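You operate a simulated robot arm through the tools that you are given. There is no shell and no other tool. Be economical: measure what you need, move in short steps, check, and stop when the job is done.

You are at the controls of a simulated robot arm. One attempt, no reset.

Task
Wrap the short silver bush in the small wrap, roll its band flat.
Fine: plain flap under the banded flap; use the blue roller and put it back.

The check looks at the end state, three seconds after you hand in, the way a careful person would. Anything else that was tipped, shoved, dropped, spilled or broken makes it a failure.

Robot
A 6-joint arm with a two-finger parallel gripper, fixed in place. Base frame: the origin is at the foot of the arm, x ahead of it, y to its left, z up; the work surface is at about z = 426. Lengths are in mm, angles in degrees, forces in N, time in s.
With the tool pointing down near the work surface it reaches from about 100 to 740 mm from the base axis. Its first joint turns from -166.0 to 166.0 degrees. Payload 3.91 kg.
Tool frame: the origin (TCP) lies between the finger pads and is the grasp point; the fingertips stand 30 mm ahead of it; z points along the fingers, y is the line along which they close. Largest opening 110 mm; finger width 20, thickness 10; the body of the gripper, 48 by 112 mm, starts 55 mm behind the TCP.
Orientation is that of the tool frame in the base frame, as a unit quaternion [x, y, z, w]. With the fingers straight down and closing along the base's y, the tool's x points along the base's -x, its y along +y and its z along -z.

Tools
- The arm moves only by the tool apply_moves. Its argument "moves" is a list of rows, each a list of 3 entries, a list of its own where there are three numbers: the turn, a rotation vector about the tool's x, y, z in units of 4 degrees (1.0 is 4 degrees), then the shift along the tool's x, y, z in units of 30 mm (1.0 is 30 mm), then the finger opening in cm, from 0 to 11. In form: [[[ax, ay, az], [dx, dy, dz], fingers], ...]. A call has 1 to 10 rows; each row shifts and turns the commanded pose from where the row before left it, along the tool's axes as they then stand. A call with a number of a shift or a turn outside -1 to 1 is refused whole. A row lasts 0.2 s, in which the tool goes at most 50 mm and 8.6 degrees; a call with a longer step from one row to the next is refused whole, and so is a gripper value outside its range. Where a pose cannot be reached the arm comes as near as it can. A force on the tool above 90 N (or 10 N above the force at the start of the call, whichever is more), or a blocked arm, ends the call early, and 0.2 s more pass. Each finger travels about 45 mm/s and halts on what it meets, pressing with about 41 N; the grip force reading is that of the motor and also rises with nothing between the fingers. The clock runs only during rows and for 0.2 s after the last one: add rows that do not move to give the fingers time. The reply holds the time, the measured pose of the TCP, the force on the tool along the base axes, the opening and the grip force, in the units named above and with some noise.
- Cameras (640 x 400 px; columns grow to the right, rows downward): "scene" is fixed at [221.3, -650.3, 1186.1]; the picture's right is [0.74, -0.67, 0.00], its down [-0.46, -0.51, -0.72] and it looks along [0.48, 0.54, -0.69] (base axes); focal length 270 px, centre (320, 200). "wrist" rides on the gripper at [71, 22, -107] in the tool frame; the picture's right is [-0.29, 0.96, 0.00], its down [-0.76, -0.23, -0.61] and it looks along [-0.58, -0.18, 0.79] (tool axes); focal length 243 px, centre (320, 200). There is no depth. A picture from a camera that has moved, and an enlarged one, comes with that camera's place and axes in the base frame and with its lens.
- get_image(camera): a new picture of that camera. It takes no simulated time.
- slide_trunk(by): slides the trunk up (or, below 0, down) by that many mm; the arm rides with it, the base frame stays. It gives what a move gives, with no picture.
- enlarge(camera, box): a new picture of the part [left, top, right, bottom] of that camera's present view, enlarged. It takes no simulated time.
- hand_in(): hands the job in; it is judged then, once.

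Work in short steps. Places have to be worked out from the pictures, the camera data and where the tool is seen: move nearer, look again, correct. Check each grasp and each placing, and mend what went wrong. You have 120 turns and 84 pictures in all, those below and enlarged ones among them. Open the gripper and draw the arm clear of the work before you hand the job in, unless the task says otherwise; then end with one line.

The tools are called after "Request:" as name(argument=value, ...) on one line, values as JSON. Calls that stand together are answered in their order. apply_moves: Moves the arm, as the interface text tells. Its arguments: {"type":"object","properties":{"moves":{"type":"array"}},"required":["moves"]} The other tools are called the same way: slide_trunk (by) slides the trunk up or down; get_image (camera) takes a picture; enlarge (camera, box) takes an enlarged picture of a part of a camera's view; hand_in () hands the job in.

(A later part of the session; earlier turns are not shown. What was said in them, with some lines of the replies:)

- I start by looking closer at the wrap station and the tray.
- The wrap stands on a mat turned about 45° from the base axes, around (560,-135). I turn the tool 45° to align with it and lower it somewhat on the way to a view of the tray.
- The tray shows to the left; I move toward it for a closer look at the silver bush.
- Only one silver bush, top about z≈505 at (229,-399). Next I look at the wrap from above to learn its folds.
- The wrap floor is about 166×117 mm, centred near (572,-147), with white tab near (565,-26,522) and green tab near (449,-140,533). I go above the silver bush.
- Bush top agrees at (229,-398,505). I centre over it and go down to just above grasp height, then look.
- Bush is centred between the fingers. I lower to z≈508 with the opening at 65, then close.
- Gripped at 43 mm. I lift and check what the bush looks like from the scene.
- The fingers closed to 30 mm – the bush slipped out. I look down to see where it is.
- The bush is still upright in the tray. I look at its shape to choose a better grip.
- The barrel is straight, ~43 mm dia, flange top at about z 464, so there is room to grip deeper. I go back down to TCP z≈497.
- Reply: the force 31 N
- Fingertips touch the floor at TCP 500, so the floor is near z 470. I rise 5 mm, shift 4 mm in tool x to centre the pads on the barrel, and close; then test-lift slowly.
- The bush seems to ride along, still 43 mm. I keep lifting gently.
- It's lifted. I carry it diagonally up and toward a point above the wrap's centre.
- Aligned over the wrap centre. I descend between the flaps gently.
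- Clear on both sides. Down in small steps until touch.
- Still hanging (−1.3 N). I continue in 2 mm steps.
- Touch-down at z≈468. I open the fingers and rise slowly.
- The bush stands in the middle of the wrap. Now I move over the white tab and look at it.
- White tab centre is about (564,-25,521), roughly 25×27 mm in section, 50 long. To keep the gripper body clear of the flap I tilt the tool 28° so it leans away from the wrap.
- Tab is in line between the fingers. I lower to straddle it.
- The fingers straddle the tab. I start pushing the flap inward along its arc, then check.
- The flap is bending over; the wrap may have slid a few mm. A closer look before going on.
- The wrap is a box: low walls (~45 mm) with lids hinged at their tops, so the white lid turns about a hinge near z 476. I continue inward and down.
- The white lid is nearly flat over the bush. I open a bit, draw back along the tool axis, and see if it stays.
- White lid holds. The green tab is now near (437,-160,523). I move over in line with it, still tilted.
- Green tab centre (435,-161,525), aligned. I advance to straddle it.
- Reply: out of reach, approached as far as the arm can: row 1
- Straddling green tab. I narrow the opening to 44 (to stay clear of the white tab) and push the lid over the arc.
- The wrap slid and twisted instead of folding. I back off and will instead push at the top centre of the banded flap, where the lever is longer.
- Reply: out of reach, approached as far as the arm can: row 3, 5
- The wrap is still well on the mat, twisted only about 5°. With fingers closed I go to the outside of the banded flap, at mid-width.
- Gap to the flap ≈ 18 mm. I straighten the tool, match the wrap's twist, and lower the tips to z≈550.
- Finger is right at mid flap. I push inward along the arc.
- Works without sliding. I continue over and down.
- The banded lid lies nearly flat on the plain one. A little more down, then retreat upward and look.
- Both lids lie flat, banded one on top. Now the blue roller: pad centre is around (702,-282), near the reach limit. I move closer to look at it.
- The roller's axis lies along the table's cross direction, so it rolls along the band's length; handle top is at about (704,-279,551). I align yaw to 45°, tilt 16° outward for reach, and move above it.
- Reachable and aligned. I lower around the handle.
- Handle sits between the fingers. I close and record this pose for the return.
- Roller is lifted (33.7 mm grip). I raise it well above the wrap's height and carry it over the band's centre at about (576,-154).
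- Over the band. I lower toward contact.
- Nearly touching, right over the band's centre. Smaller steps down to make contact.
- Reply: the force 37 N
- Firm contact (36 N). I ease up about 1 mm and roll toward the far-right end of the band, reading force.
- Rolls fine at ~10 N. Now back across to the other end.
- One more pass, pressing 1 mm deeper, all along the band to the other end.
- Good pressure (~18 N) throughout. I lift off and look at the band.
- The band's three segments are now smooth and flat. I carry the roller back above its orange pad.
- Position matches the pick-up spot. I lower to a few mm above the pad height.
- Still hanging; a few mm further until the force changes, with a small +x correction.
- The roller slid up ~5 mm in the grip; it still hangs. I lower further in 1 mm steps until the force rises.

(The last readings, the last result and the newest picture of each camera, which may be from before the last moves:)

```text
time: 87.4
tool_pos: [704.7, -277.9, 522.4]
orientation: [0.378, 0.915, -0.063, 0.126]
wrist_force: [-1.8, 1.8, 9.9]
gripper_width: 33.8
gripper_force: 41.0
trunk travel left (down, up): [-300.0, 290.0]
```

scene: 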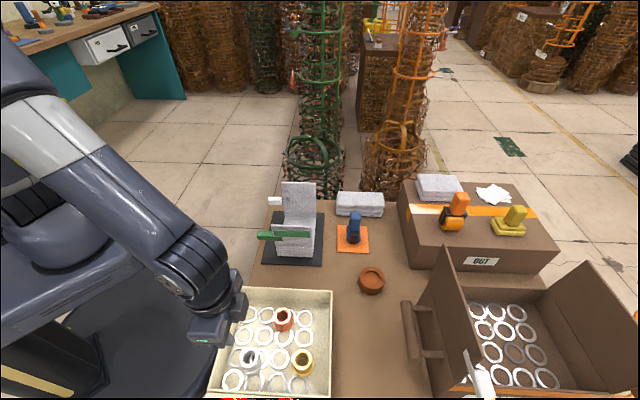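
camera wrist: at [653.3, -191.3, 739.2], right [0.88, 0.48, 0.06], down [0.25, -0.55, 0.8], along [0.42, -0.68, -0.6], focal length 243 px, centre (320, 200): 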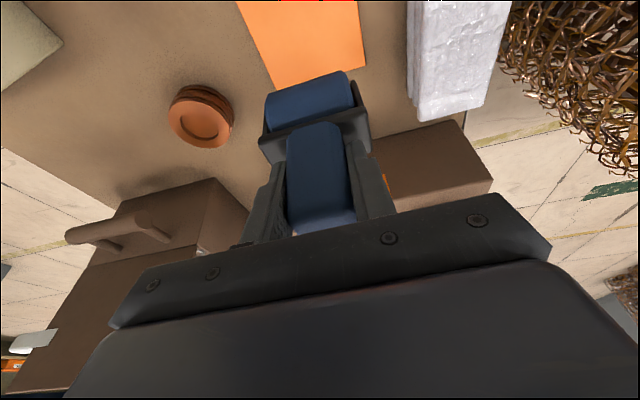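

Contact at ~10 N. I release gently and look before withdrawing.

Request:
apply_moves(moves=[[[0, 0, 0], [0, 0, -0.02], 2.9], [[0, 0, 0], [0, 0, 0], 3.6], [[0, 0, 0], [0, 0, 0], 4.2], [[0, 0, 0], [0, 0, 0], 5], [[0, 0, 0], [0, 0, 0], 5.5], [[0, 0, 0], [0, 0, 0], 5.5]])

Request:
enlarge(camera="scene", box=[310, 180, 400, 260])

Request:
get_image(camera="wrist")

```text
time: 88.8
tool_pos: [704.8, -276.7, 521.7]
orientation: [0.378, 0.915, -0.064, 0.126]
wrist_force: [-0.3, 1.0, -0.5]
gripper_width: 55.0
gripper_force: 0.0
trunk travel left (down, up): [-300.0, 290.0]
```

```text
5.00 times, centred on (355, 220) of scene
camera zoom: at [221.3, -650.3, 1186.1], right [0.74, -0.67, 0.0], down [-0.46, -0.51, -0.72], along [0.48, 0.54, -0.69], focal length 1348 px, centre (145, 100)
```

zoom: 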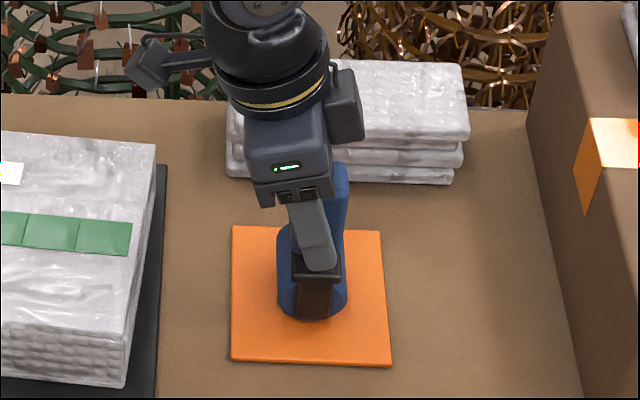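

```text
12 pictures are left
camera wrist: at [652.6, -192.4, 603.7], right [0.88, 0.48, 0.06], down [0.25, -0.55, 0.8], along [0.42, -0.68, -0.6], focal length 243 px, centre (320, 200)
```

wrist: 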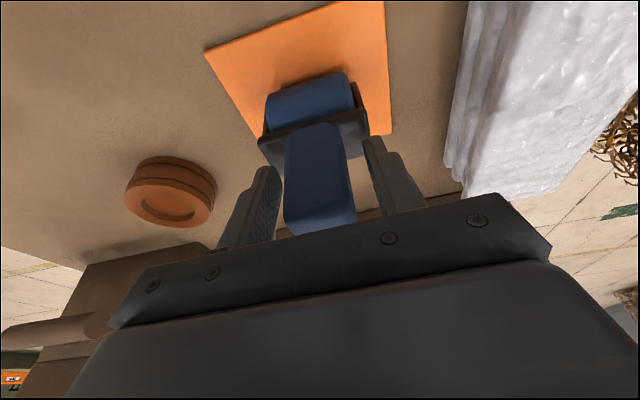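

The roller stands where it was. I withdraw along the tool axis, then up and back toward the robot.

Request:
apply_moves(moves=[[[0, 0, 0], [-0.1, 0, -0.35], 5.8], [[0, 0, 0], [-0.2, 0, -0.7], 6], [[0, 0, 0], [-0.2, 0, -0.8], 6], [[0, 0, 0], [-0.2, 0, -0.8], 6], [[0, 0, 0], [-0.2, 0, -0.8], 6], [[0, 0, 0], [-0.2, 0, -0.8], 6], [[0, 0, 0], [-0.2, 0, -0.8], 6]])

Request:
apply_moves(moves=[[[0, 0, 0], [0.7, 0, -0.2], 8], [[0, 0, 0], [0.7, 0, -0.2], 8], [[0, 0, 0], [0.7, 0, -0.2], 8], [[0, 0, 0], [0.7, 0, -0.3], 8], [[0, 0, 0], [0.7, 0, -0.3], 8], [[0, 0, 0], [0.7, 0, -0.3], 8], [[0, 0, 0], [0.7, 0, -0.3], 8], [[0, 0, 0], [0.7, 0, -0.3], 8], [[0, 0, 0], [0.7, 0, -0.3], 8]])

Request:
get_image(camera="scene")

Request:
enlarge(camera="scene", box=[250, 180, 380, 280])

```text
time: 90.4
tool_pos: [703.2, -270.4, 677.2]
orientation: [0.378, 0.915, -0.064, 0.124]
wrist_force: [1.0, 0.3, 0.5]
gripper_width: 60.0
gripper_force: 0.1
trunk travel left (down, up): [-300.0, 290.0]
```

```text
time: 92.4
tool_pos: [562.0, -128.1, 695.2]
orientation: [0.377, 0.915, -0.063, 0.125]
wrist_force: [0.3, 0.9, -0.5]
gripper_width: 80.0
gripper_force: 0.0
trunk travel left (down, up): [-300.0, 290.0]
```

```text
11 pictures are left
```

scene: 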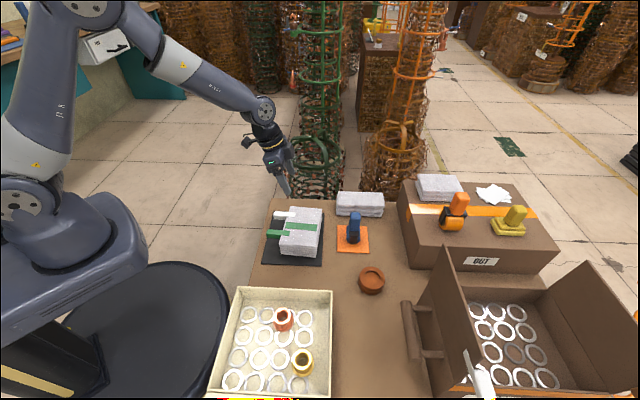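

```text
4.00 times, centred on (315, 230) of scene
camera zoom: at [221.3, -650.3, 1186.1], right [0.74, -0.67, 0.0], down [-0.46, -0.51, -0.72], along [0.48, 0.54, -0.69], focal length 1079 px, centre (340, 80)
```

zoom: 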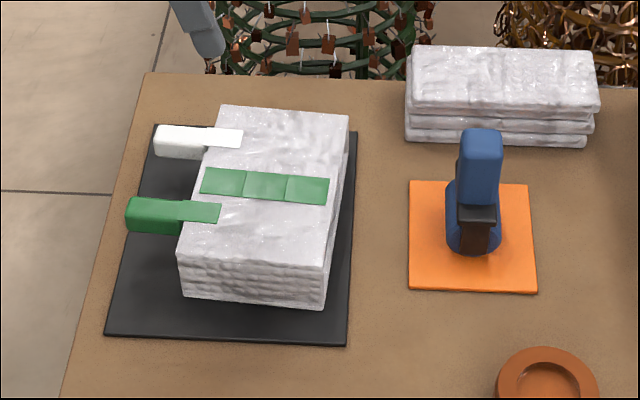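

Everything is in place: wrap closed, band flat, roller on its pad, other pieces untouched. I raise the arm a bit more and hand in.

Request:
apply_moves(moves=[[[0, 0, 0], [0.5, 0, -0.7], 10], [[0, 0, 0], [0.5, 0, -0.7], 10], [[0, 0, 0], [0.5, 0, -0.7], 10], [[0, 0, 0], [0, 0, 0], 10]])

Request:
hand_in()

```text
time: 93.4
tool_pos: [519.7, -85.8, 742.5]
orientation: [0.378, 0.915, -0.064, 0.125]
wrist_force: [0.2, -0.2, 0.4]
gripper_width: 99.8
gripper_force: 0.1
trunk travel left (down, up): [-300.0, 290.0]
```

```text
The job is handed in.
```

The short silver bush is wrapped with the plain flap under the banded flap, the band is rolled flat, and the blue roller is back on its pad. The wrap sits about 5° twisted on its mat from the folding.
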